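You operate a simulated robot arm through the tools that you are given. There is no shell and no other tool.

You run a simulated two-armed robot. Do the job below in one go: nothing can be reset, and whatever is moved stays where it is left.

TASK
Scrap the burnt pouch and seal the one the order form names.
Fine: burnt one in the spent tray; time from the new label; leave the new one on the sealer, switched off.

The check looks at the end state, three seconds after you hand in, the way a careful person would. Anything else that was tipped, shoved, dropped, spilled or broken makes it a failure. Lids that push on must go on centred and level and be pressed home; caps that screw on are set level and turned clockwise until they are tight.

THE ROBOT
Two 7-joint arms with two-finger parallel grippers on one trunk that stands fixed in place. Base frame: the origin is at the foot of the trunk, x ahead of it, y to its left, z up. Units: mm, degrees, N and s.
The left shoulder is at [71, 156, 1255], the right one opposite. Each reaches about 1231 mm from its shoulder. Payload 3.91 kg a hand.
The tool frame of a hand sits at the grasp point between the pads (the TCP): z along the fingers, y along the line on which they close. The tips reach 30 mm beyond it. Largest opening 110 mm; finger width 20, thickness 10; the body of the gripper, 48 by 112 mm, starts 55 mm behind the TCP.
Orientation is that of the tool frame in the base frame, as a unit quaternion [x, y, z, w]. With the fingers straight down and closing along the base's y, the tool's x points along the base's -x, its y along +y and its z along -z.

THE INTERFACE
- The arms move only by the tool nudge_tool. It takes "left_increments", "right_increments" or both (then of equal length, played together; a hand with none holds still); each is a list that holds one entry, the list of rows, each a list of 7 numbers: the shift along the tool's x, y, z in units of 30 mm (1.0 is 30 mm), then the turn, a rotation vector about the tool's x, y, z in units of 4 degrees (1.0 is 4 degrees), then the finger opening in mm, from 0 to 110. In form: [[[dx, dy, dz, ax, ay, az, fingers], ...]]. A call has 1 to 20 rows; each row shifts and turns the commanded pose from where the row before left it, along the tool's axes as they then stand. A call with a number of a shift or a turn outside -1 to 1 is refused whole. A row lasts 0.2 s, in which the tool goes at most 50 mm and 8.6 degrees; a call with a longer step from one row to the next is refused whole, and so is a gripper value outside its range. A pose out of reach is approached as far as the arm can. The call stops where the force on the tool passes 40 N (or 10 N more than at its start, if that is more) or the arm is blocked; 0.2 s more then pass. Each finger travels about 108 mm/s and halts on what it meets, pressing with about 34 N; the grip force reading is that of the motor and also rises with nothing between the fingers. The clock runs only during rows and for 0.2 s after the last one: add rows that do not move to give the fingers time. The reply holds the time, the measured pose of the TCP, the force on the tool along the base axes, the opening and the grip force, in the units named above and with some noise, with the torque about the TCP (base axes, N m) and any sound that the robot's microphone picked up, and new pictures: "views" is both (left out), scene, wrist or none (wrist: the cameras of the hands that moved).
- Cameras (640 x 400 px; columns grow to the right, rows downward): "scene" is now at [138.1, 27.3, 1492.6]; the picture's right is [0.30, -0.95, 0.00], its down [-0.46, -0.15, -0.87] and it looks along [0.83, 0.26, -0.49] (base axes); focal length 315 px, centre (320, 200). "left" rides on the left gripper at [72, -17, -103] in its tool frame; the picture's right is [0.23, 0.97, 0.00], its down [-0.76, 0.18, -0.62] and it looks along [-0.61, 0.14, 0.78] (tool axes); focal length 222 px, centre (320, 200). "right" rides on the right gripper at [72, 17, -103] in its tool frame; the picture's right is [-0.23, 0.97, 0.00], its down [-0.76, -0.18, -0.62] and it looks along [-0.61, -0.14, 0.78] (tool axes); focal length 222 px, centre (320, 200). There is no depth. A picture from a camera that has moved, and an enlarged one, comes with that camera's place and axes in the base frame and with its lens.
- lift_body(by): slides the trunk up (or, below 0, down) by that many mm; the arms and the scene camera ride with it, the base frame stays. It gives what a move gives, with no picture.
- aim_head(pan, tilt): turns the head with the scene camera to pan (to the left, within 86 degrees either way) and tilt (down, from -29 to 69), counted from straight ahead of the robot. It gives what a move gives, and a new picture of the scene camera.
- inspect(camera, box): a new picture of the part [left, top, right, bottom] of that camera's present view, enlarged. It takes no simulated time.
- sign_off(): hands the job in; it is judged then, once.

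Nothing tells you positions but the pictures and the camera data. Unless the task says otherwise, let go and move clear before handing in.

The tools are called after "Call:" by a JSON object that holds its "api" and its "payload". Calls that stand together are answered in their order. nudge_tool: Moves the arms, as the interface text tells. Its arguments: {"type":"object","properties":{"left_increments":{"type":"array","items":{"type":"array","items":{"type":"array","items":{"type":"number"}}}},"right_increments":{"type":"array","items":{"type":"array","items":{"type":"array","items":{"type":"number"}}}},"views":{"type":"string","enum":["both","scene","wrist","none"]}},"required":[]} The other tools are called the same way: lift_body (by) moves the trunk up or down; aim_head (pan, tilt) turns the head that bears the scene camera; inspect (camera, box) takes an enlarged picture of a part of a camera's view; sign_off () hands the job in.

At the start:

```text
time_s: 0.0
left_tool_pos: [684.0, 616.1, 1287.5]
left_ee_rot: [0.0, 1.0, 0.0, 0.0]
left_force: [0.5, 0.0, 1.2]
left_wrist_torque: [0.01, 0.01, 0.02]
left_gripper_width: 110.1
left_finger_force: 0.0
right_tool_pos: [728.1, -119.7, 1236.7]
right_ee_rot: [-0.001, 1.0, 0.0, 0.0]
right_force: [0.0, 0.6, -0.3]
right_wrist_torque: [0.02, -0.01, 0.0]
right_gripper_width: 110.0
right_finger_force: 0.1
trunk travel left (down, up): [-700.0, 240.0]
head pan, tilt (commanded): [17.5, 29.1]
```

scene: 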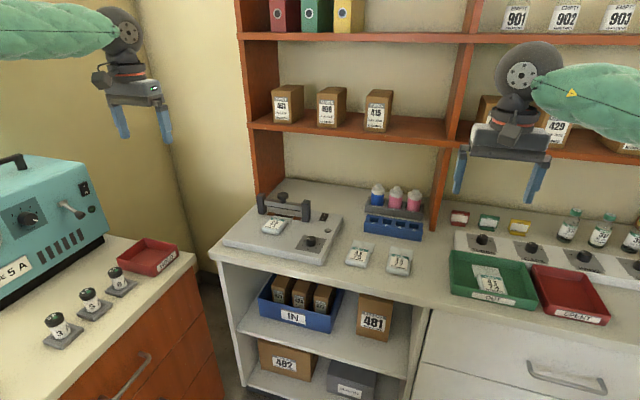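
right: 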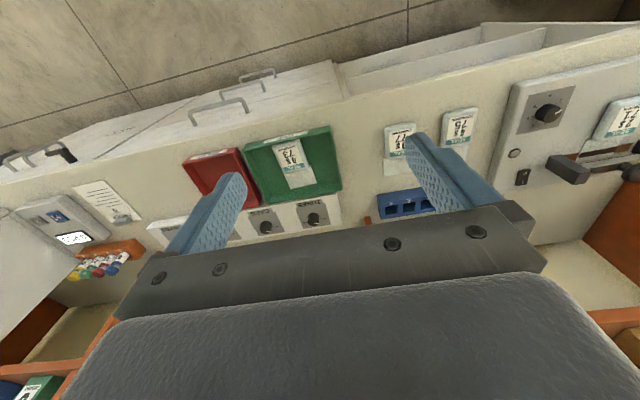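
left: 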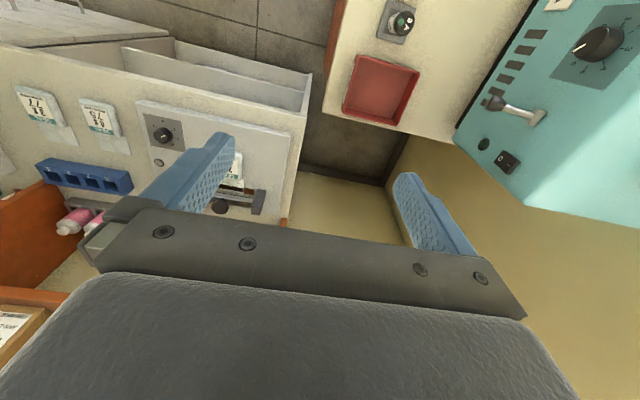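

I see a bench with a heat sealer holding a pouch, two more pouches beside it, a green "OUT" tray with a pouch and a red "SPENT" tray; the order form seems to be off to the right. I'll look closer before moving anything.

Call:
{"api": "inspect", "payload": {"camera": "scene", "box": [210, 170, 430, 310]}}

Call:
{"api": "inspect", "payload": {"camera": "scene", "box": [430, 190, 640, 340]}}

Call:
{"api": "inspect", "payload": {"camera": "right", "box": [0, 160, 200, 285]}}

Call:
{"api": "inspect", "payload": {"camera": "right", "box": [370, 60, 640, 230]}}

Call:
{"api": "inspect", "payload": {"camera": "left", "box": [0, 70, 300, 240]}}

```text
2.86 times, centred on (320, 240) of scene
camera zoom: at [138.1, 27.3, 1492.6], right [0.3, -0.95, 0.0], down [-0.46, -0.15, -0.87], along [0.83, 0.26, -0.49], focal length 901 px, centre (320, 86)
```

zoom: 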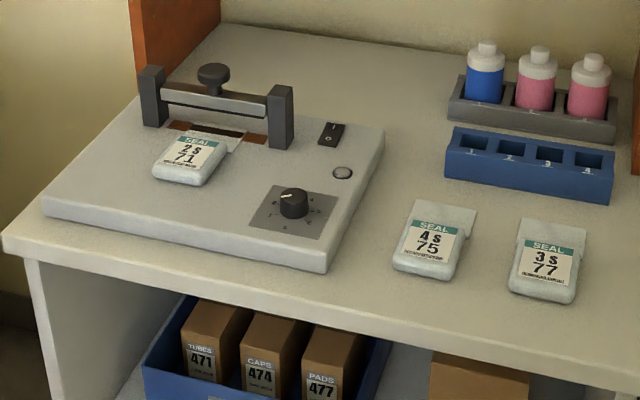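

```text
2.67 times, centred on (535, 265) of scene
camera zoom: at [138.1, 27.3, 1492.6], right [0.3, -0.95, 0.0], down [-0.46, -0.15, -0.87], along [0.83, 0.26, -0.49], focal length 841 px, centre (-253, 27)
```

zoom: 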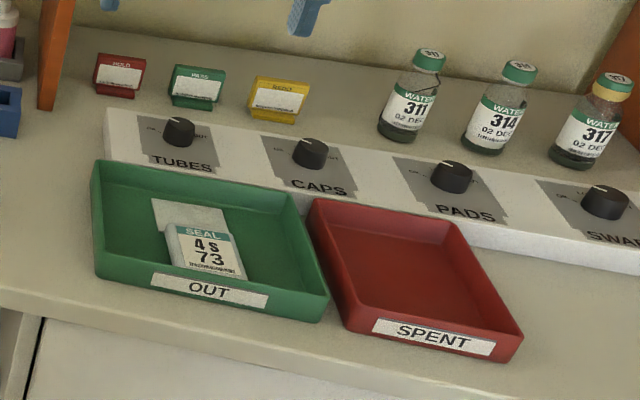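

```text
3.20 times, centred on (100, 222) of right
camera zoom: at [655.7, -101.3, 1340.9], right [0.23, 0.97, 0.0], down [0.76, -0.18, 0.62], along [0.61, -0.14, -0.78], focal length 711 px, centre (1024, 128)
```

zoom: 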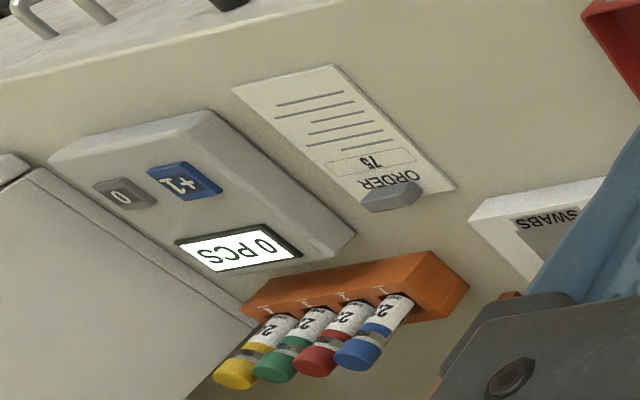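

```text
2.35 times, centred on (505, 145) of right
camera zoom: at [655.7, -101.3, 1340.9], right [0.23, 0.97, 0.0], down [0.76, -0.18, 0.62], along [0.61, -0.14, -0.78], focal length 523 px, centre (-115, 329)
```

zoom: 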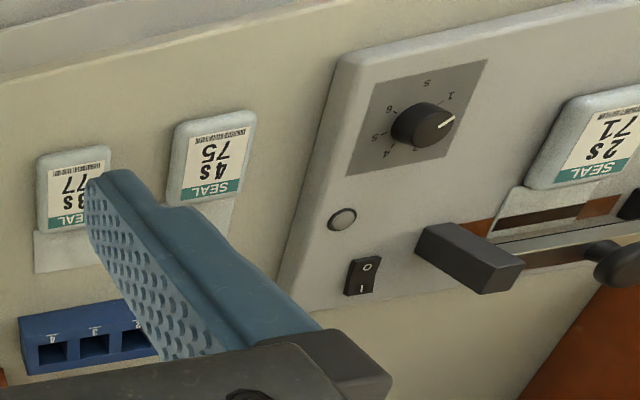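

```text
2.13 times, centred on (150, 155) of left
camera zoom: at [610.4, 598.8, 1390.5], right [-0.23, 0.97, 0.0], down [0.76, 0.18, 0.62], along [0.61, 0.14, -0.78], focal length 474 px, centre (683, 296)
```

zoom: 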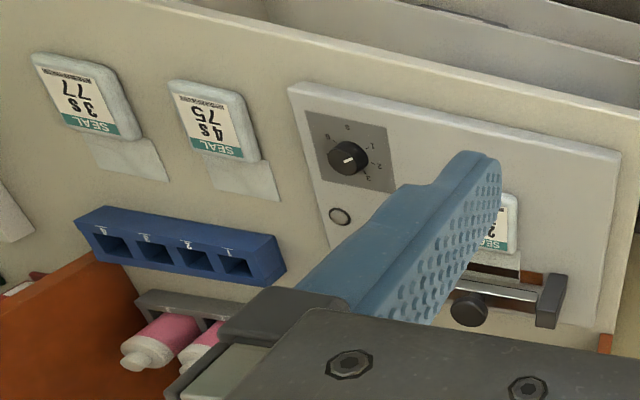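

The order form appears to say 75, whose label reads "SEAL 4 s"; pouch 71 (2 s) is on the sealer. I'll aim the head to check the form and the sealer in detail.

Call:
{"api": "aim_head", "payload": {"pan": -35, "tilt": 35}}

```text
time_s: 1.2
left_tool_pos: [683.0, 616.4, 1287.2]
left_ee_rot: [0.0, 1.0, 0.0, 0.0]
left_force: [0.4, 0.0, -0.9]
left_wrist_torque: [0.02, 0.01, 0.02]
left_gripper_width: 109.8
left_finger_force: 0.0
right_tool_pos: [729.2, -119.9, 1236.8]
right_ee_rot: [0.0, 1.0, 0.0, 0.0]
right_force: [-0.5, 0.0, 0.1]
right_wrist_torque: [0.0, -0.02, 0.0]
right_gripper_width: 109.8
right_finger_force: 0.1
trunk travel left (down, up): [-700.0, 240.0]
head pan, tilt (commanded): [-35.0, 35.0]
camera scene: at [123.7, -50.5, 1483.3], right [-0.57, -0.82, 0.0], down [-0.47, 0.33, -0.82], along [0.67, -0.47, -0.57], focal length 315 px, centre (320, 200)
```

scene: 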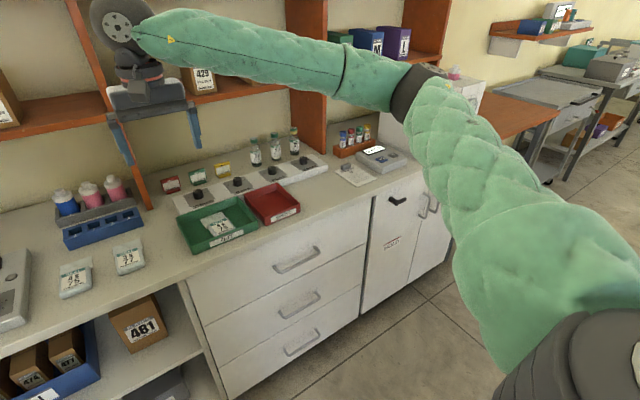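

Call:
{"api": "inspect", "payload": {"camera": "scene", "box": [310, 120, 430, 195]}}

Call:
{"api": "aim_head", "payload": {"pan": 25, "tilt": 38}}

```text
5.33 times, centred on (370, 158) of scene
camera zoom: at [123.7, -50.5, 1483.3], right [-0.57, -0.82, 0.0], down [-0.47, 0.33, -0.82], along [0.67, -0.47, -0.57], focal length 1682 px, centre (53, 427)
```

zoom: 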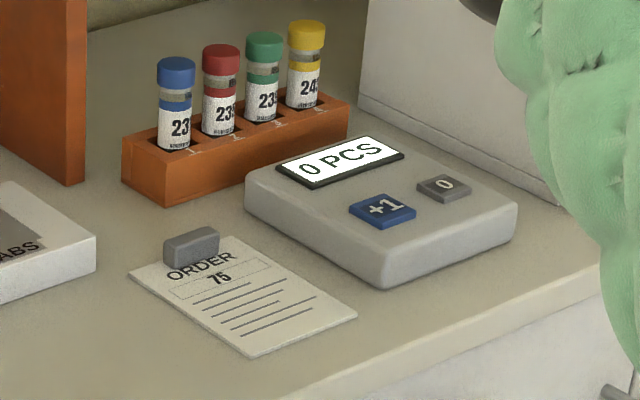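

```text
time_s: 2.5
left_tool_pos: [684.5, 616.1, 1287.8]
left_ee_rot: [0.001, 1.0, 0.0, 0.0]
left_force: [0.7, -0.1, -0.2]
left_wrist_torque: [0.04, 0.02, -0.01]
left_gripper_width: 109.8
left_finger_force: 0.1
right_tool_pos: [729.7, -121.1, 1237.0]
right_ee_rot: [0.001, 1.0, -0.001, 0.0]
right_force: [-0.4, 0.2, 0.1]
right_wrist_torque: [-0.02, 0.01, -0.01]
right_gripper_width: 110.0
right_finger_force: 0.0
trunk travel left (down, up): [-700.0, 240.0]
head pan, tilt (commanded): [25.0, 38.0]
camera scene: at [129.7, 36.3, 1478.7], right [0.42, -0.91, 0.0], down [-0.56, -0.26, -0.79], along [0.71, 0.33, -0.62], focal length 315 px, centre (320, 200)
```

scene: 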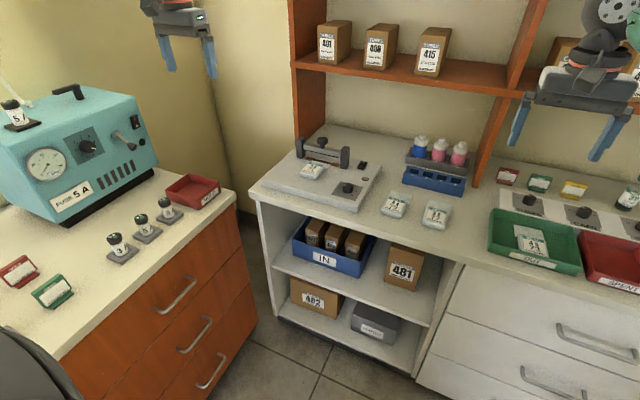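

Call:
{"api": "inspect", "payload": {"camera": "scene", "box": [255, 125, 385, 210]}}

Call:
{"api": "inspect", "payload": {"camera": "scene", "box": [330, 165, 390, 205]}}

Call:
{"api": "inspect", "payload": {"camera": "scene", "box": [365, 180, 465, 240]}}

Call:
{"api": "inspect", "payload": {"camera": "scene", "box": [0, 70, 240, 230]}}

```text
4.71 times, centred on (320, 168) of scene
camera zoom: at [129.7, 36.3, 1478.7], right [0.42, -0.91, 0.0], down [-0.56, -0.26, -0.79], along [0.71, 0.33, -0.62], focal length 1484 px, centre (320, 353)
```

zoom: 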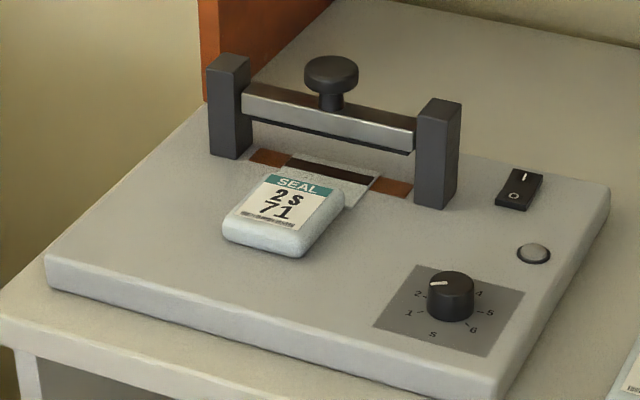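

```text
10.00 times, centred on (360, 185) of scene
camera zoom: at [129.7, 36.3, 1478.7], right [0.42, -0.91, 0.0], down [-0.56, -0.26, -0.79], along [0.71, 0.33, -0.62], focal length 3154 px, centre (-80, 350)
```

zoom: 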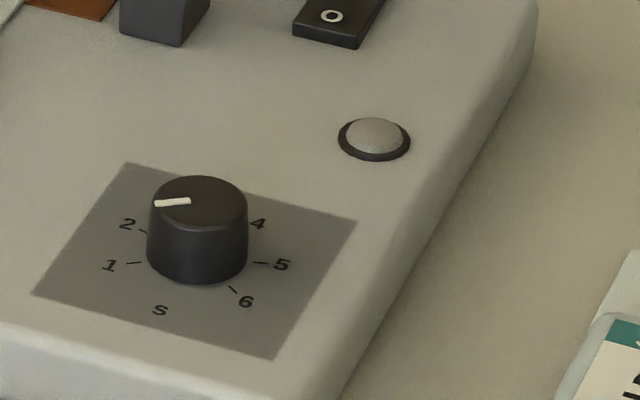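

```text
6.40 times, centred on (415, 210) of scene
camera zoom: at [129.7, 36.3, 1478.7], right [0.42, -0.91, 0.0], down [-0.56, -0.26, -0.79], along [0.71, 0.33, -0.62], focal length 2019 px, centre (-288, 136)
```

zoom: 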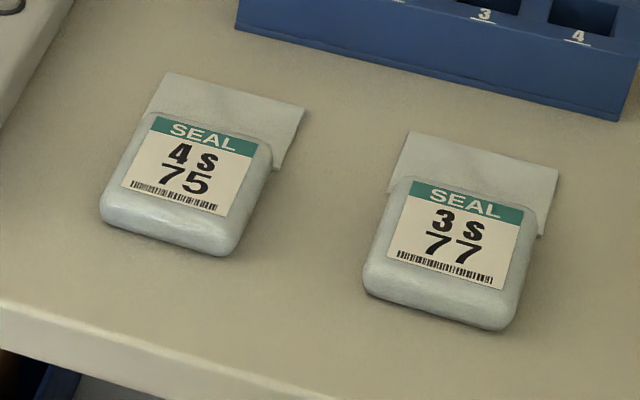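

```text
2.50 times, centred on (120, 150) of scene
camera zoom: at [129.7, 36.3, 1478.7], right [0.42, -0.91, 0.0], down [-0.56, -0.26, -0.79], along [0.71, 0.33, -0.62], focal length 788 px, centre (820, 325)
```

zoom: 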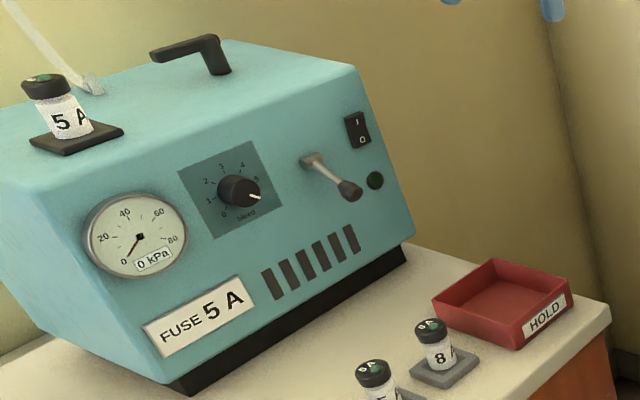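

The order is 75 at 4 s; 71 on the sealer has the burnt tongue, and the trays and bench layout are clear. From the two cameras I put pouch 71 at about (930, 439, 905), pouch 75 at about (885, 140, 886) and the dial at (887, 295, 903). Next I bring the left hand over the sealer for a closer look.

Call:
{"api": "nudge_tool", "payload": {"left_increments": [[[-0.838, -0.933, 0.795, 0, 0, 0, 110], [-0.838, -0.933, 0.795, 0, 0, 0, 110], [-0.838, -0.933, 0.795, 0, 0, 0, 110], [-0.838, -0.933, 0.795, 0, 0, 0, 110], [-0.838, -0.933, 0.795, 0, 0, 0, 110], [-0.838, -0.933, 0.795, 0, 0, 0, 110], [-0.838, -0.933, 0.795, 0, 0, 0, 110]]], "views": "both"}}

```text
time_s: 4.1
left_tool_pos: [861.1, 419.4, 1118.0]
left_ee_rot: [-0.001, 1.0, 0.0, 0.0]
left_force: [-0.7, 0.2, 0.0]
left_wrist_torque: [0.05, 0.04, 0.01]
left_gripper_width: 109.9
left_finger_force: 0.1
right_tool_pos: [732.2, -120.1, 1235.3]
right_ee_rot: [0.0, 1.0, 0.0, -0.001]
right_force: [-0.5, -0.3, -0.1]
right_wrist_torque: [-0.01, 0.02, -0.03]
right_gripper_width: 110.1
right_finger_force: 0.0
trunk travel left (down, up): [-700.0, 240.0]
head pan, tilt (commanded): [25.0, 38.0]
camera scene: at [132.0, 35.4, 1478.5], right [0.42, -0.91, 0.0], down [-0.56, -0.26, -0.79], along [0.71, 0.33, -0.62], focal length 315 px, centre (320, 200)
camera left: at [788.4, 402.4, 1221.3], right [-0.23, 0.97, 0.0], down [0.76, 0.18, 0.62], along [0.6, 0.14, -0.78], focal length 222 px, centre (320, 200)
```

scene: 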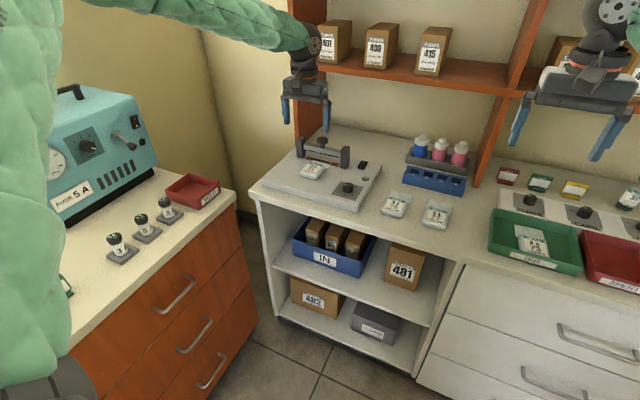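
left: 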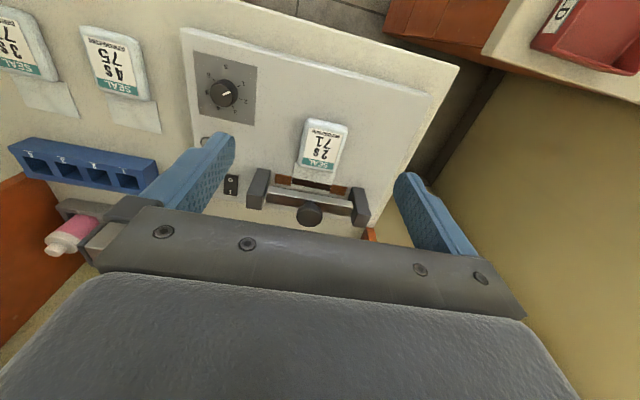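

Call:
{"api": "inspect", "payload": {"camera": "left", "box": [180, 20, 470, 240]}}

Call:
{"api": "inspect", "payload": {"camera": "left", "box": [190, 45, 270, 115]}}

Call:
{"api": "inspect", "payload": {"camera": "left", "box": [0, 0, 200, 150]}}

Call:
{"api": "inspect", "payload": {"camera": "left", "box": [210, 110, 380, 240]}}

```text
1.82 times, centred on (325, 130) of left
camera zoom: at [788.4, 402.4, 1221.3], right [-0.23, 0.97, 0.0], down [0.76, 0.18, 0.62], along [0.6, 0.14, -0.78], focal length 404 px, centre (311, 327)
```

zoom: 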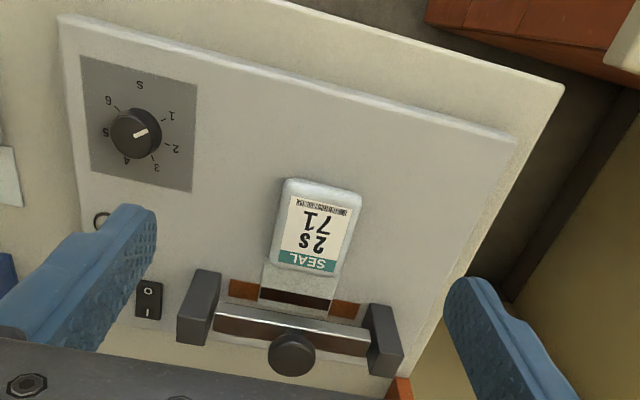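

```text
5.71 times, centred on (230, 80) of left
camera zoom: at [788.4, 402.4, 1221.3], right [-0.23, 0.97, 0.0], down [0.76, 0.18, 0.62], along [0.6, 0.14, -0.78], focal length 1269 px, centre (834, 886)
```

zoom: 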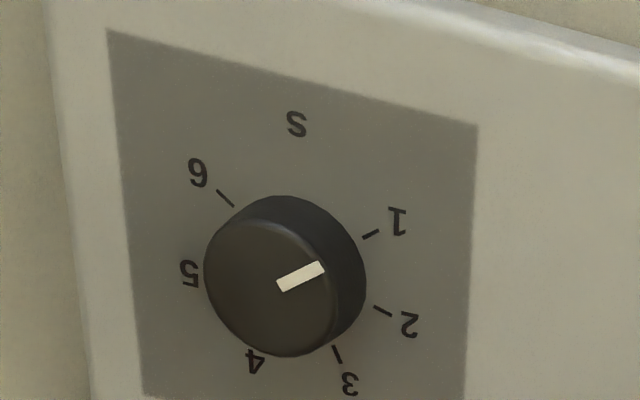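

```text
2.67 times, centred on (100, 75) of left
camera zoom: at [788.4, 402.4, 1221.3], right [-0.23, 0.97, 0.0], down [0.76, 0.18, 0.62], along [0.6, 0.14, -0.78], focal length 592 px, centre (907, 533)
```

zoom: 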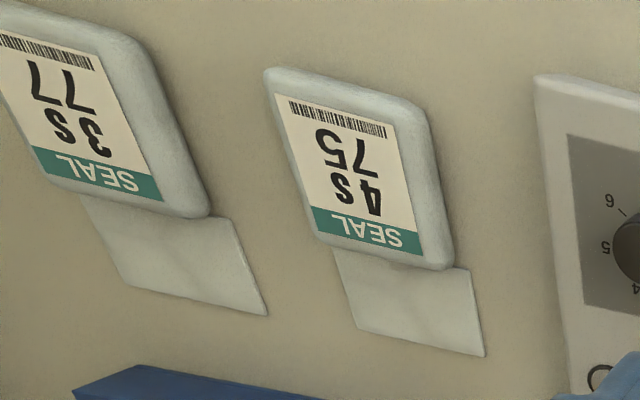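

```text
3.08 times, centred on (295, 175) of left
camera zoom: at [788.4, 402.4, 1221.3], right [-0.23, 0.97, 0.0], down [0.76, 0.18, 0.62], along [0.6, 0.14, -0.78], focal length 684 px, centre (397, 277)
```

zoom: 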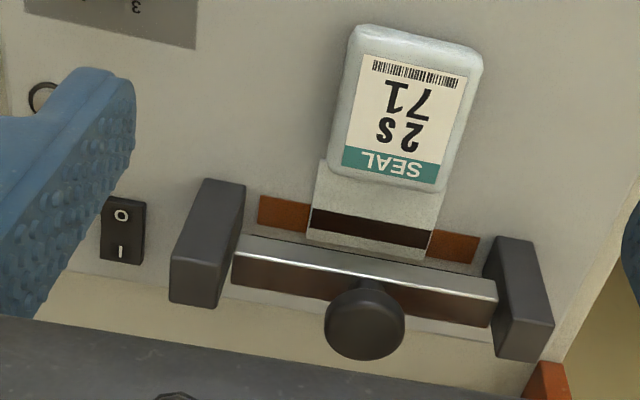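

The dial's pointer is at "1", and the scale runs 1–6 at 50° per step, so it must go 150° clockwise to reach 4. Next I use the right hand's camera to measure the spent tray.

Call:
{"api": "nudge_tool", "payload": {"right_increments": [[[-0.24, -0.92, 0.29, 0, 0, 0, 110], [-0.24, -0.92, 0.29, 0, 0, 0, 110], [-0.24, -0.92, 0.29, 0, 0, 0, 110], [-0.24, -0.92, 0.29, 0, 0, 0, 110], [-0.24, -0.92, 0.29, 0, 0, 0, 110], [-0.24, -0.92, 0.29, 0, 0, 0, 110], [-0.24, -0.92, 0.29, 0, 0, 0, 110], [-0.24, -0.92, 0.29, 0, 0, 0, 110], [-0.24, -0.92, 0.29, 0, 0, 0, 110], [-0.24, -0.92, 0.29, 0, 0, 0, 110]]], "views": "both"}}

```text
time_s: 6.3
left_tool_pos: [860.1, 420.2, 1121.1]
left_ee_rot: [-0.002, 1.0, 0.001, 0.0]
left_force: [-0.4, -0.2, -0.3]
left_wrist_torque: [-0.01, 0.01, -0.03]
left_gripper_width: 110.0
left_finger_force: 0.0
right_tool_pos: [801.9, -396.7, 1148.4]
right_ee_rot: [0.0, 1.0, 0.0, -0.001]
right_force: [0.4, 0.0, 0.5]
right_wrist_torque: [0.01, 0.0, 0.01]
right_gripper_width: 110.0
right_finger_force: 0.1
trunk travel left (down, up): [-700.0, 240.0]
head pan, tilt (commanded): [25.0, 38.0]
camera scene: at [130.0, 35.5, 1478.7], right [0.42, -0.91, 0.0], down [-0.56, -0.26, -0.79], along [0.71, 0.33, -0.62], focal length 315 px, centre (320, 200)
camera right: at [727.6, -378.1, 1252.6], right [0.23, 0.97, 0.0], down [0.76, -0.18, 0.62], along [0.61, -0.14, -0.78], focal length 222 px, centre (320, 200)
```

scene: 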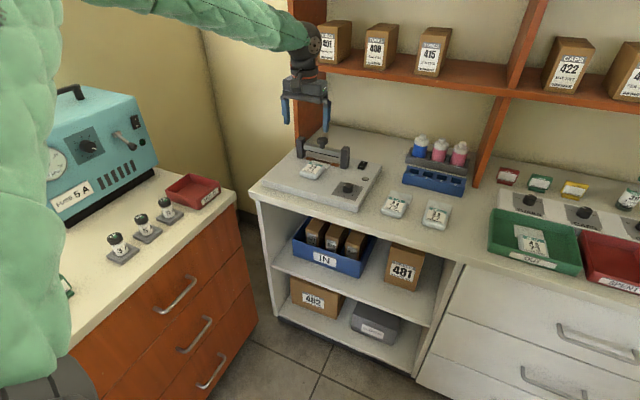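
right: 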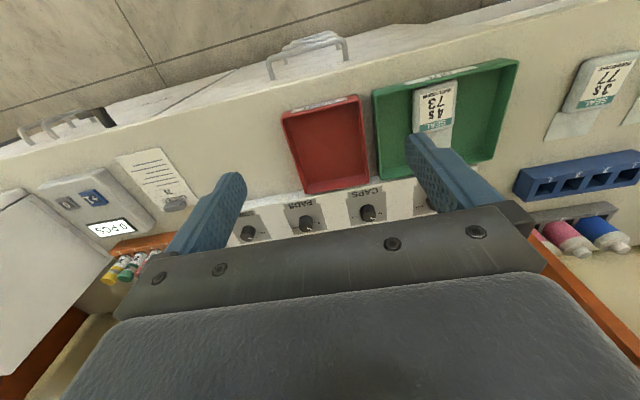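

The spent tray's rim spans about x 821–980, y −466 to −339. I move the right arm out of the way and bring the left hand down above pouch 71.

Call:
{"api": "nudge_tool", "payload": {"left_increments": [[[-0.4, 0.1, 0.87, 0, 0, 0, 100], [-0.4, 0.1, 0.87, 0, 0, 0, 100], [-0.4, 0.1, 0.87, 0, 0, 0, 100], [-0.4, 0.1, 0.87, 0, 0, 0, 100], [-0.4, 0.1, 0.87, 0, 0, 0, 100], [-0.4, 0.1, 0.87, 0, 0, 0, 100], [0, 0, 0, 0, 0, 0, 100], [0, 0, 0, 0, 0, 0, 100], [0, 0, 0, 0, 0, 0, 100], [0, 0, 0, 0, 0, 0, 100], [0, 0, 0, 0, 0, 0, 100], [0, 0, 0, 0, 0, 0, 100]]], "right_increments": [[[0.977, -0.564, -0.144, 0, 0, 0, 110], [0.977, -0.564, -0.144, 0, 0, 0, 110], [0.977, -0.564, -0.144, 0, 0, 0, 110], [0.977, -0.564, -0.144, 0, 0, 0, 110], [0.977, -0.564, -0.144, 0, 0, 0, 110], [0.977, -0.564, -0.144, 0, 0, 0, 110], [0.977, -0.564, -0.144, 0, 0, 0, 110], [0.977, -0.564, -0.144, 0, 0, 0, 110], [0.977, -0.564, -0.144, 0, 0, 0, 110], [0.977, -0.564, -0.144, 0, 0, 0, 110], [0.977, -0.564, -0.144, 0, 0, 0, 110], [0.977, -0.564, -0.144, 0, 0, 0, 110]]], "views": "both"}}

```text
time_s: 8.9
left_tool_pos: [926.1, 440.3, 966.2]
left_ee_rot: [-0.001, 1.0, 0.0, 0.001]
left_force: [-0.9, -0.4, 0.0]
left_wrist_torque: [0.0, 0.0, 0.0]
left_gripper_width: 99.8
left_finger_force: 0.1
right_tool_pos: [449.1, -598.9, 1201.6]
right_ee_rot: [-0.001, 1.0, 0.001, 0.001]
right_force: [-0.6, -0.3, 0.3]
right_wrist_torque: [-0.02, 0.04, -0.01]
right_gripper_width: 110.0
right_finger_force: 0.1
trunk travel left (down, up): [-700.0, 240.0]
head pan, tilt (commanded): [25.0, 38.0]
camera scene: at [127.5, 37.1, 1478.9], right [0.42, -0.91, 0.0], down [-0.56, -0.26, -0.79], along [0.71, 0.33, -0.62], focal length 315 px, centre (320, 200)
camera right: at [375.0, -579.5, 1306.4], right [0.23, 0.97, 0.0], down [0.76, -0.18, 0.62], along [0.61, -0.14, -0.78], focal length 222 px, centre (320, 200)
camera left: at [854.1, 422.9, 1068.5], right [-0.23, 0.97, 0.0], down [0.76, 0.18, 0.62], along [0.61, 0.14, -0.78], focal length 222 px, centre (320, 200)
```

scene: 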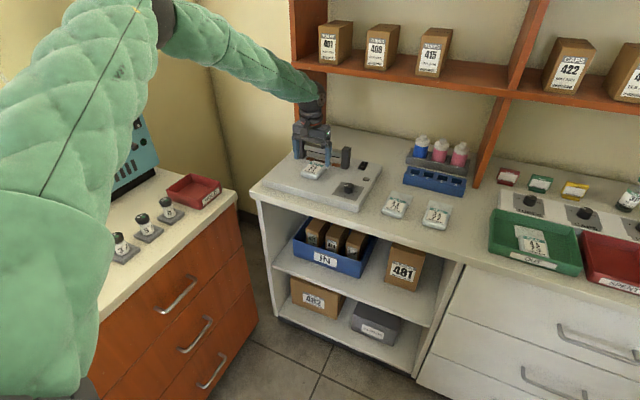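
right: 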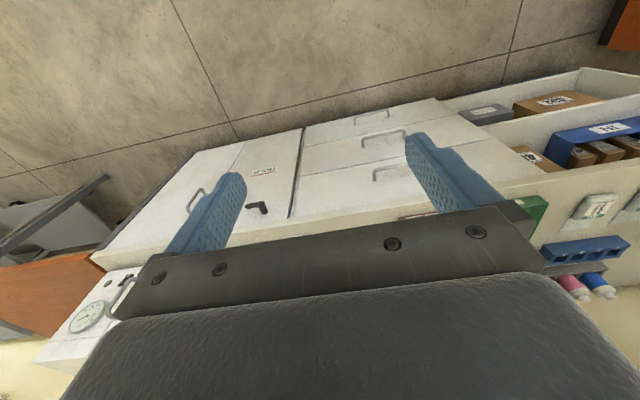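
left: 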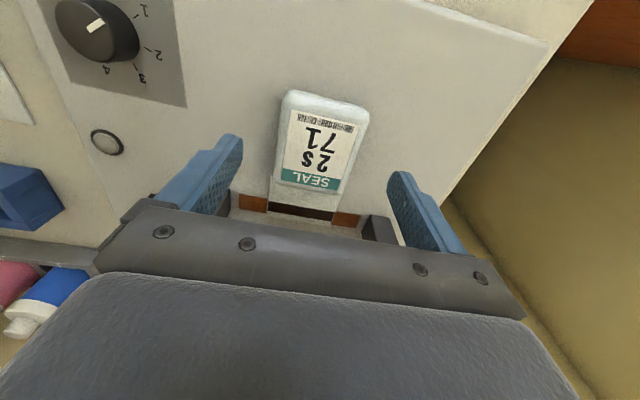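

Pouch 71's body lies at about x 895–967, y 407–467, right under the open fingers. I descend around it slowly.

Call:
{"api": "nudge_tool", "payload": {"left_increments": [[[-0.08, -0.05, 0.4, 0, 0, 0, 100], [-0.08, -0.05, 0.4, 0, 0, 0, 100], [0, 0, 0.4, 0, 0, 0, 100], [0, 0, 0.25, 0, 0, 0, 100], [0, 0, 0.1, 0, 0, 0, 100], [0, 0, 0, 0, 0, 0, 100]]], "views": "wrist"}}

```text
time_s: 10.3
left_tool_pos: [909.9, 440.0, 933.8]
left_ee_rot: [-0.001, 1.0, 0.0, 0.001]
left_force: [0.0, 0.7, -0.4]
left_wrist_torque: [0.0, 0.01, 0.0]
left_gripper_width: 100.0
left_finger_force: 0.0
left hand out of reach, approached as far as the arm can: row 1, 2, 3, 4
right_tool_pos: [451.1, -599.0, 1201.7]
right_ee_rot: [0.0, 1.0, 0.0, 0.001]
right_force: [0.5, 0.7, 0.3]
right_wrist_torque: [0.06, -0.01, -0.05]
right_gripper_width: 109.9
right_finger_force: 0.1
trunk travel left (down, up): [-700.0, 240.0]
head pan, tilt (commanded): [25.0, 38.0]
camera left: at [836.7, 422.7, 1036.9], right [-0.23, 0.97, 0.0], down [0.76, 0.18, 0.62], along [0.61, 0.14, -0.78], focal length 222 px, centre (320, 200)
```

left: 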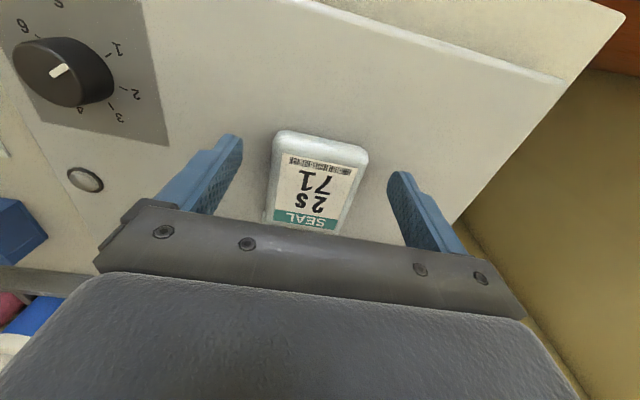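

The arm can't reach down far enough at this trunk height. I'll raise the hand again and then lower the trunk to gain reach.

Call:
{"api": "nudge_tool", "payload": {"left_increments": [[[0, 0, -1, 0, 0, 0, 100], [0, 0, -1, 0, 0, 0, 100], [0, 0, -1, 0, 0, 0, 100], [0, 0, -1, 0, 0, 0, 100], [0, 0, -1, 0, 0, 0, 100], [0, 0, -1, 0, 0, 0, 100], [0, 0, -1, 0, 0, 0, 100], [0, 0, -1, 0, 0, 0, 100]]], "views": "none"}}

```text
time_s: 12.1
left_tool_pos: [910.9, 439.9, 1174.0]
left_ee_rot: [0.0, 1.0, 0.0, 0.0]
left_force: [0.3, -0.5, -0.1]
left_wrist_torque: [0.01, -0.02, 0.0]
left_gripper_width: 100.0
left_finger_force: 0.0
right_tool_pos: [449.3, -600.5, 1201.0]
right_ee_rot: [0.0, 1.0, -0.001, 0.0]
right_force: [0.7, 0.1, 0.1]
right_wrist_torque: [0.01, -0.03, -0.01]
right_gripper_width: 109.8
right_finger_force: 0.1
trunk travel left (down, up): [-700.0, 240.0]
head pan, tilt (commanded): [25.0, 38.0]
```

Call:
{"api": "lift_body", "payload": {"by": -200}}

```text
time_s: 14.3
left_tool_pos: [912.8, 441.3, 972.4]
left_ee_rot: [0.0, 1.0, 0.0, 0.0]
left_force: [-0.4, 0.8, 0.0]
left_wrist_torque: [0.02, -0.01, -0.01]
left_gripper_width: 99.9
left_finger_force: 0.0
right_tool_pos: [450.7, -599.5, 1001.5]
right_ee_rot: [0.0, 1.0, -0.001, 0.0]
right_force: [-0.2, -0.8, -0.3]
right_wrist_torque: [-0.03, 0.0, 0.03]
right_gripper_width: 109.9
right_finger_force: 0.1
trunk travel left (down, up): [-500.0, 440.0]
head pan, tilt (commanded): [25.0, 38.0]
```

Call:
{"api": "nudge_tool", "payload": {"left_increments": [[[-0.35, -0.05, 0, 0, 0, 0, 100], [-0.3, -0.05, 0, 0, 0, 0, 100], [0, 0, 0.5, 0, 0, 0, 100], [0, 0, 0.5, 0, 0, 0, 100], [0, 0, 0, 0, 0, 0, 100]]], "views": "both"}}

```text
time_s: 15.5
left_tool_pos: [931.8, 437.1, 942.2]
left_ee_rot: [0.0, 1.0, 0.0, 0.0]
left_force: [-0.5, -0.3, -0.1]
left_wrist_torque: [-0.01, 0.01, 0.02]
left_gripper_width: 100.0
left_finger_force: 0.0
right_tool_pos: [450.4, -598.7, 1001.6]
right_ee_rot: [0.0, 1.0, -0.001, 0.001]
right_force: [-0.2, 0.4, 0.3]
right_wrist_torque: [0.0, 0.01, 0.02]
right_gripper_width: 109.8
right_finger_force: 0.0
trunk travel left (down, up): [-500.0, 440.0]
head pan, tilt (commanded): [25.0, 38.0]
camera scene: at [129.3, 36.0, 1278.8], right [0.42, -0.91, 0.0], down [-0.56, -0.26, -0.79], along [0.71, 0.33, -0.62], focal length 315 px, centre (320, 200)
camera left: at [857.9, 419.7, 1046.0], right [-0.23, 0.97, 0.0], down [0.76, 0.18, 0.62], along [0.61, 0.14, -0.78], focal length 222 px, centre (320, 200)
```

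scene: 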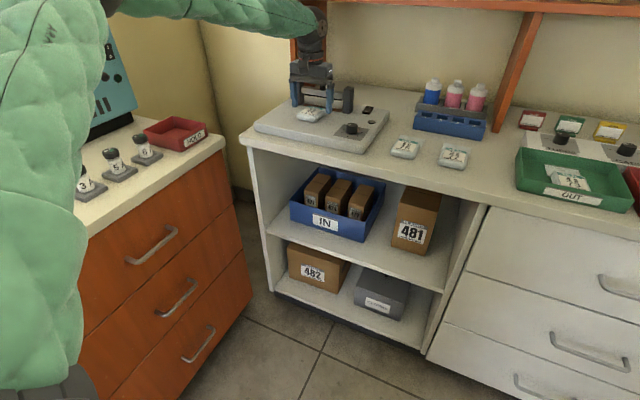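
left: 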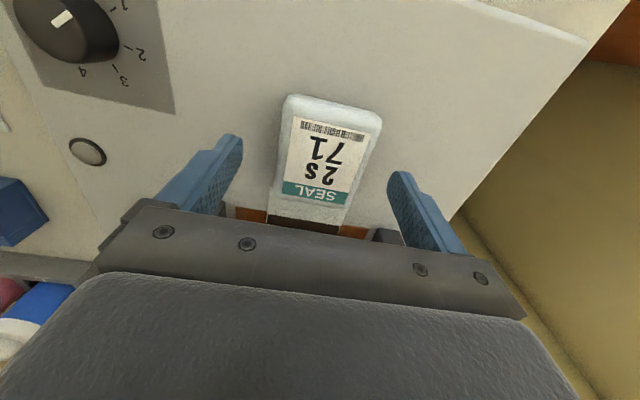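

Call:
{"api": "aim_head", "payload": {"pan": 60, "tilt": 35}}

```text
time_s: 16.5
left_tool_pos: [931.3, 438.4, 943.6]
left_ee_rot: [0.0, 1.0, 0.0, 0.0]
left_force: [-0.9, 0.2, -0.4]
left_wrist_torque: [0.0, 0.02, -0.01]
left_gripper_width: 100.1
left_finger_force: 0.1
right_tool_pos: [450.1, -599.9, 1001.7]
right_ee_rot: [0.0, 1.0, 0.0, 0.0]
right_force: [0.5, 0.1, 0.9]
right_wrist_torque: [0.01, 0.02, -0.01]
right_gripper_width: 110.0
right_finger_force: 0.0
trunk travel left (down, up): [-500.0, 440.0]
head pan, tilt (commanded): [60.0, 35.0]
camera scene: at [95.4, 75.8, 1283.3], right [0.87, -0.5, 0.0], down [-0.29, -0.5, -0.82], along [0.41, 0.71, -0.57], focal length 315 px, centre (320, 200)
```

scene: 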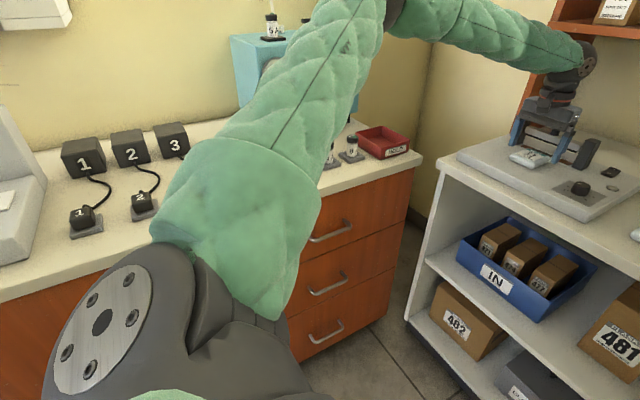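

The left elbow rides high and clear of the other bench. I turn the head back and lower the fingers around pouch 71.

Call:
{"api": "aim_head", "payload": {"pan": 24, "tilt": 26}}

Call:
{"api": "nudge_tool", "payload": {"left_increments": [[[0, 0, 0.4, 0, 0, 0, 100], [0, 0, 0.3, 0, 0, 0, 100], [0, 0, 0.1, 0, 0, 0, 100], [0, 0, 0, 0, 0, 0, 100]]], "views": "both"}}

```text
time_s: 17.5
left_tool_pos: [933.2, 436.0, 942.5]
left_ee_rot: [-0.001, 1.0, 0.0, 0.001]
left_force: [0.3, -0.1, 0.5]
left_wrist_torque: [0.03, -0.01, -0.03]
left_gripper_width: 100.2
left_finger_force: 0.0
right_tool_pos: [450.7, -599.6, 1001.1]
right_ee_rot: [0.0, 1.0, -0.001, 0.0]
right_force: [0.0, 0.6, -0.1]
right_wrist_torque: [-0.01, 0.0, 0.0]
right_gripper_width: 110.1
right_finger_force: 0.0
trunk travel left (down, up): [-500.0, 440.0]
head pan, tilt (commanded): [24.0, 26.0]
camera scene: at [135.1, 37.0, 1297.5], right [0.41, -0.91, 0.0], down [-0.4, -0.18, -0.9], along [0.82, 0.37, -0.44], focal length 315 px, centre (320, 200)
```

scene: 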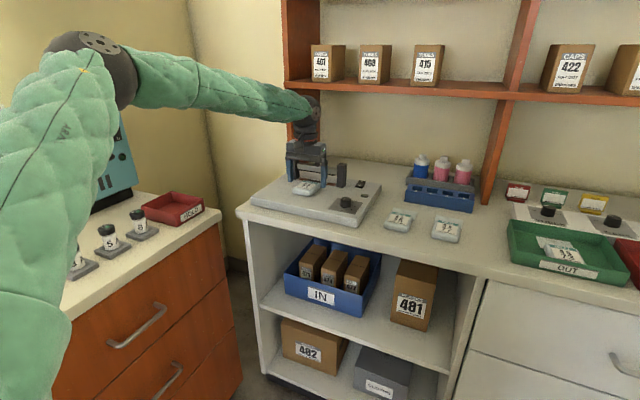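

```text
time_s: 18.5
left_tool_pos: [931.9, 437.3, 920.2]
left_ee_rot: [0.0, 1.0, 0.0, -0.001]
left_force: [-0.1, 0.0, 3.0]
left_wrist_torque: [-0.12, 0.03, -0.02]
left_gripper_width: 100.2
left_finger_force: 0.0
right_tool_pos: [448.5, -599.3, 1000.8]
right_ee_rot: [0.0, 1.0, 0.0, 0.0]
right_force: [0.0, 1.1, 0.2]
right_wrist_torque: [0.01, -0.03, 0.01]
right_gripper_width: 109.7
right_finger_force: 0.1
trunk travel left (down, up): [-500.0, 440.0]
head pan, tilt (commanded): [24.0, 26.0]
camera scene: at [134.9, 36.8, 1297.6], right [0.41, -0.91, 0.0], down [-0.4, -0.18, -0.9], along [0.82, 0.37, -0.44], focal length 315 px, centre (320, 200)
camera left: at [858.6, 419.6, 1022.6], right [-0.23, 0.97, 0.0], down [0.76, 0.18, 0.62], along [0.61, 0.14, -0.78], focal length 222 px, centre (320, 200)
```

scene: 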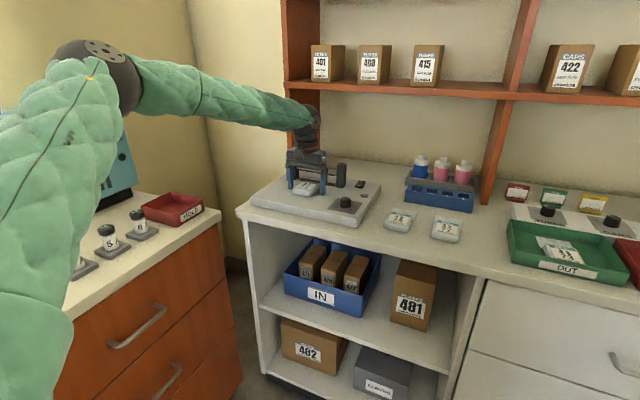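
left: 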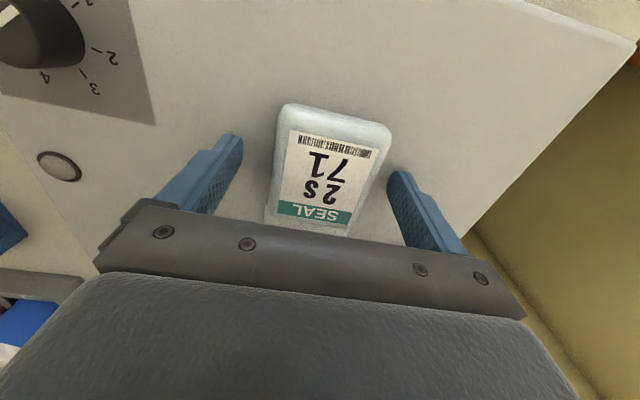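

Call:
{"api": "nudge_tool", "payload": {"left_increments": [[[0, 0, -0.07, 0, 0, 0, 100], [0, 0, 0, 0, 0, 0, 80], [0, 0, 0, 0, 0, 0, 66], [0, 0, 0, 0, 0, 0, 40], [0, 0, 0, 0, 0, 0, 40], [0, 0, 0, 0, 0, 0, 40]]], "views": "wrist"}}

```text
time_s: 19.9
left_tool_pos: [932.0, 438.2, 922.0]
left_ee_rot: [0.0, 1.0, 0.0, 0.001]
left_force: [0.0, 0.9, 0.8]
left_wrist_torque: [0.03, -0.07, 0.06]
left_gripper_width: 65.1
left_finger_force: 34.1
right_tool_pos: [449.8, -599.1, 1001.4]
right_ee_rot: [-0.001, 1.0, 0.0, 0.0]
right_force: [-0.1, 1.2, 0.3]
right_wrist_torque: [0.02, 0.01, -0.01]
right_gripper_width: 109.9
right_finger_force: 0.0
trunk travel left (down, up): [-500.0, 440.0]
head pan, tilt (commanded): [24.0, 26.0]
camera left: at [858.6, 420.1, 1023.9], right [-0.23, 0.97, 0.0], down [0.76, 0.18, 0.62], along [0.61, 0.14, -0.78], focal length 222 px, centre (320, 200)
```

left: 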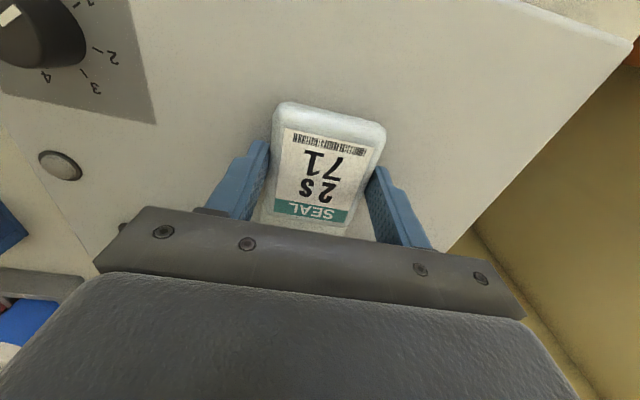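

Pouch 71 is gripped (65 mm wide). Its tongue is under the bar, so I lift it slightly, draw it back towards me, and then raise it.

Call:
{"api": "nudge_tool", "payload": {"left_increments": [[[0, 0, -0.1, 0, 0, 0, 40], [0, 0, -0.1, 0, 0, 0, 40], [0.4, 0, 0, 0, 0, 0, 40], [0.8, 0, 0, 0, 0, 0, 40], [0.9, 0, 0, 0, 0, 0, 40], [0.7, 0, -0.3, 0, 0, 0, 40], [0, 0, -0.8, 0, 0, 0, 40], [0, 0, -1, 0, 0, 0, 40], [0, 0, -1, 0, 0, 0, 40], [0, 0, -0.5, 0, 0, 0, 40]]], "views": "both"}}

```text
time_s: 22.1
left_tool_pos: [848.5, 437.4, 1035.2]
left_ee_rot: [0.001, 1.0, 0.0, 0.0]
left_force: [0.4, 0.0, -0.2]
left_wrist_torque: [0.0, 0.05, 0.03]
left_gripper_width: 65.0
left_finger_force: 34.2
right_tool_pos: [450.3, -598.7, 1001.2]
right_ee_rot: [0.0, 1.0, 0.0, 0.0]
right_force: [-0.5, 0.5, 0.2]
right_wrist_torque: [-0.04, -0.02, 0.0]
right_gripper_width: 109.9
right_finger_force: 0.0
trunk travel left (down, up): [-500.0, 440.0]
head pan, tilt (commanded): [24.0, 26.0]
camera scene: at [134.9, 37.0, 1297.5], right [0.41, -0.91, 0.0], down [-0.4, -0.18, -0.9], along [0.82, 0.37, -0.44], focal length 315 px, centre (320, 200)
camera left: at [774.0, 419.3, 1137.6], right [-0.23, 0.97, 0.0], down [0.76, 0.18, 0.62], along [0.61, 0.14, -0.78], focal length 222 px, centre (320, 200)
```

scene: 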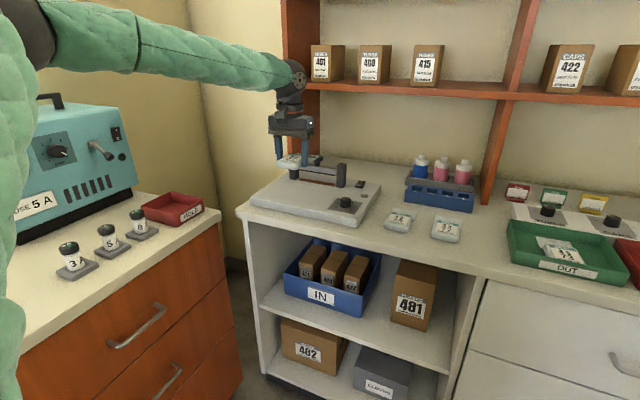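
left: 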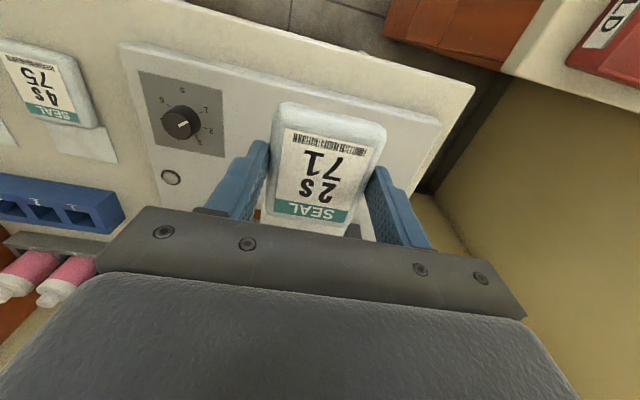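

Pouch 71 is free. I carry it across towards the spent tray with the left arm to see how far it reaches.

Call:
{"api": "nudge_tool", "payload": {"left_increments": [[[0, -0.6, 0, 0, 0, 0, 40], [0, -1, 0, 0, 0, 0, 40], [0, -1, 0, 0, 0, 0, 40], [0, -1, 0, 0, 0, 0, 40], [0, -1, 0, 0, 0, 0, 40], [0, -1, 0, 0, 0, 0, 40], [0, -1, 0, 0, 0, 0, 40], [0, -1, 0, 0, 0, 0, 40], [0, -1, 0, 0, 0, 0, 40], [0, -1, 0, 0, 0, 0, 40], [0, -1, 0, 0, 0, 0, 40], [0, -1, 0, 0, 0, 0, 40], [0, -1, 0, 0, 0, 0, 40], [0, -1, 0, 0, 0, 0, 40], [0, -1, 0, 0, 0, 0, 40], [0, -1, 0, 0, 0, 0, 40], [0, -1, 0, 0, 0, 0, 40], [0, -1, 0, 0, 0, 0, 40], [0, -0.6, 0, 0, 0, 0, 40]]], "views": "both"}}

Call:
{"api": "aim_head", "payload": {"pan": -20, "tilt": 26}}

```text
time_s: 26.1
left_tool_pos: [737.5, 64.4, 1038.8]
left_ee_rot: [0.0, 1.0, -0.001, 0.0]
left_force: [-0.9, 0.2, 0.1]
left_wrist_torque: [0.0, 0.0, 0.0]
left_gripper_width: 64.8
left_finger_force: 33.9
left hand out of reach, approached as far as the arm can: row 11, 12, 13, 14, 15, 16, 17, 18, 19
right_tool_pos: [450.0, -599.4, 1000.2]
right_ee_rot: [0.0, 1.0, 0.0, 0.001]
right_force: [-0.5, -0.3, 0.0]
right_wrist_torque: [0.0, -0.03, 0.0]
right_gripper_width: 110.0
right_finger_force: 0.0
trunk travel left (down, up): [-500.0, 440.0]
head pan, tilt (commanded): [24.0, 26.0]
camera scene: at [135.2, 36.8, 1297.5], right [0.41, -0.91, 0.0], down [-0.4, -0.18, -0.9], along [0.82, 0.37, -0.44], focal length 315 px, centre (320, 200)
camera left: at [664.4, 47.4, 1141.4], right [-0.23, 0.97, 0.0], down [0.76, 0.18, 0.62], along [0.61, 0.14, -0.78], focal length 222 px, centre (320, 200)
```

scene: 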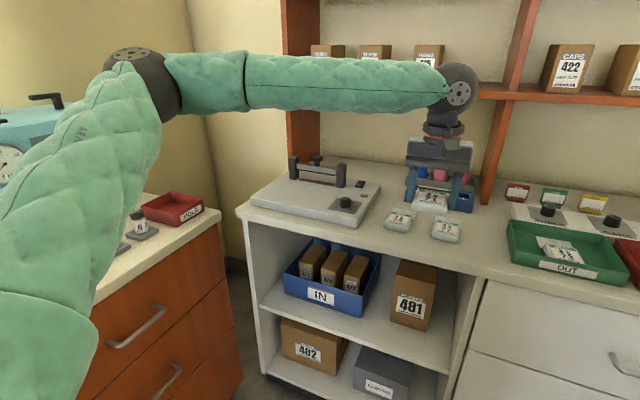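
left: 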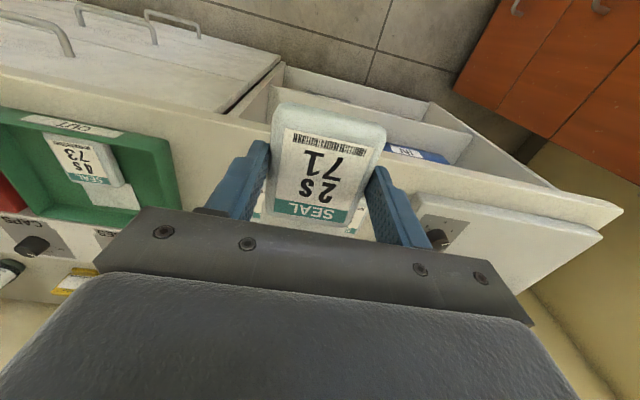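

```text
time_s: 27.2
left_tool_pos: [738.2, 65.3, 1038.5]
left_ee_rot: [0.001, 1.0, -0.002, 0.0]
left_force: [0.1, 0.0, -1.5]
left_wrist_torque: [0.04, 0.0, 0.02]
left_gripper_width: 65.2
left_finger_force: 33.9
right_tool_pos: [448.3, -600.3, 1001.0]
right_ee_rot: [-0.001, 1.0, 0.0, 0.0]
right_force: [0.2, 0.1, -0.4]
right_wrist_torque: [0.01, -0.02, 0.03]
right_gripper_width: 110.0
right_finger_force: 0.0
trunk travel left (down, up): [-500.0, 440.0]
head pan, tilt (commanded): [-20.0, 26.0]
camera scene: at [137.6, -31.9, 1297.5], right [-0.34, -0.94, 0.0], down [-0.41, 0.15, -0.9], along [0.84, -0.31, -0.44], focal length 315 px, centre (320, 200)
```

scene: 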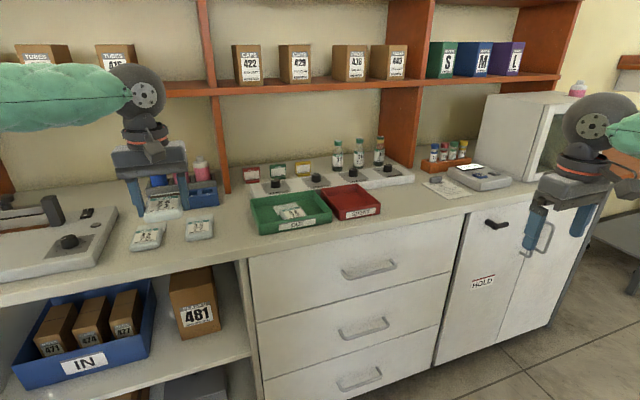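

The left arm stops short when it crosses over, so I'll probe what it can reach around the middle of the bench, holding the pouch high.

Call:
{"api": "nudge_tool", "payload": {"left_increments": [[[-0.95, 0.2, 0, 0, 0, 0, 40], [-0.95, 0.2, 0, 0, 0, 0, 40], [-0.95, 0.2, 0, 0, 0, 0, 40], [-0.95, 0.2, 0, 0, 0, 0, 40], [-0.95, 0.2, 0, 0, 0, 0, 40]]], "views": "scene"}}

```text
time_s: 28.4
left_tool_pos: [846.1, 142.1, 1039.2]
left_ee_rot: [0.0, 1.0, -0.001, 0.0]
left_force: [-0.4, -0.2, -0.4]
left_wrist_torque: [-0.05, 0.03, -0.01]
left_gripper_width: 64.6
left_finger_force: 34.0
left hand out of reach, approached as far as the arm can: row 1, 2, 3, 4, 5
right_tool_pos: [449.6, -599.3, 1002.3]
right_ee_rot: [0.0, 1.0, 0.001, 0.0]
right_force: [-0.3, 0.0, -0.1]
right_wrist_torque: [-0.03, 0.01, -0.01]
right_gripper_width: 110.2
right_finger_force: 0.1
trunk travel left (down, up): [-500.0, 440.0]
head pan, tilt (commanded): [-20.0, 26.0]
camera scene: at [137.9, -31.6, 1297.4], right [-0.34, -0.94, 0.0], down [-0.41, 0.15, -0.9], along [0.84, -0.31, -0.44], focal length 315 px, centre (320, 200)
```

scene: 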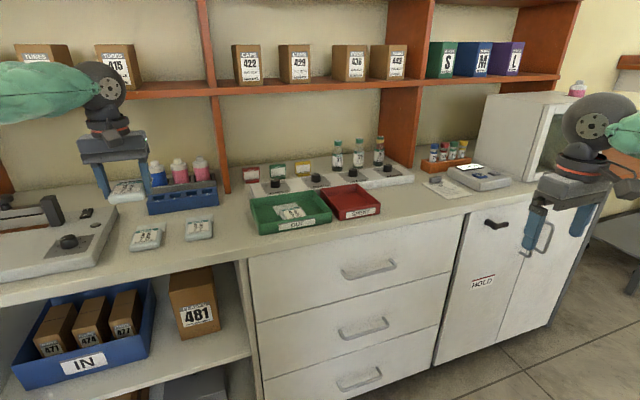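

Call:
{"api": "nudge_tool", "payload": {"left_increments": [[[0, 0, 0, 0, 0, 1, 40], [0, 0, 0, 0, 0, 1, 40], [0, 0, 0, 0, 0, 1, 40], [0, 0, 0, 0, 0, 1, 40], [0, 0, 0, 0, 0, 1, 40], [0, -1, 0, 0, 0, 0, 40], [0, -1, 0, 0, 0, 0, 40], [0, -1, 0, 0, 0, 0, 40]]], "views": "scene"}}

```text
time_s: 30.2
left_tool_pos: [786.3, 94.1, 1038.6]
left_ee_rot: [0.174, 0.985, -0.002, 0.001]
left_force: [1.0, -0.5, -0.7]
left_wrist_torque: [-0.01, -0.01, 0.01]
left_gripper_width: 64.9
left_finger_force: 34.0
left hand out of reach, approached as far as the arm can: row 6, 7, 8
right_tool_pos: [449.4, -599.7, 1001.3]
right_ee_rot: [0.0, 1.0, -0.001, 0.0]
right_force: [-0.8, -0.3, 0.5]
right_wrist_torque: [0.04, 0.02, -0.01]
right_gripper_width: 109.8
right_finger_force: 0.2
trunk travel left (down, up): [-500.0, 440.0]
head pan, tilt (commanded): [-20.0, 26.0]
camera scene: at [137.3, -32.2, 1297.5], right [-0.34, -0.94, 0.0], down [-0.41, 0.15, -0.9], along [0.84, -0.31, -0.44], focal length 315 px, centre (320, 200)
```

scene: 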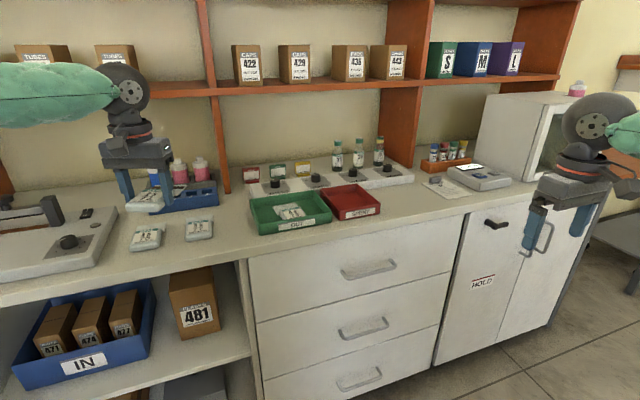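

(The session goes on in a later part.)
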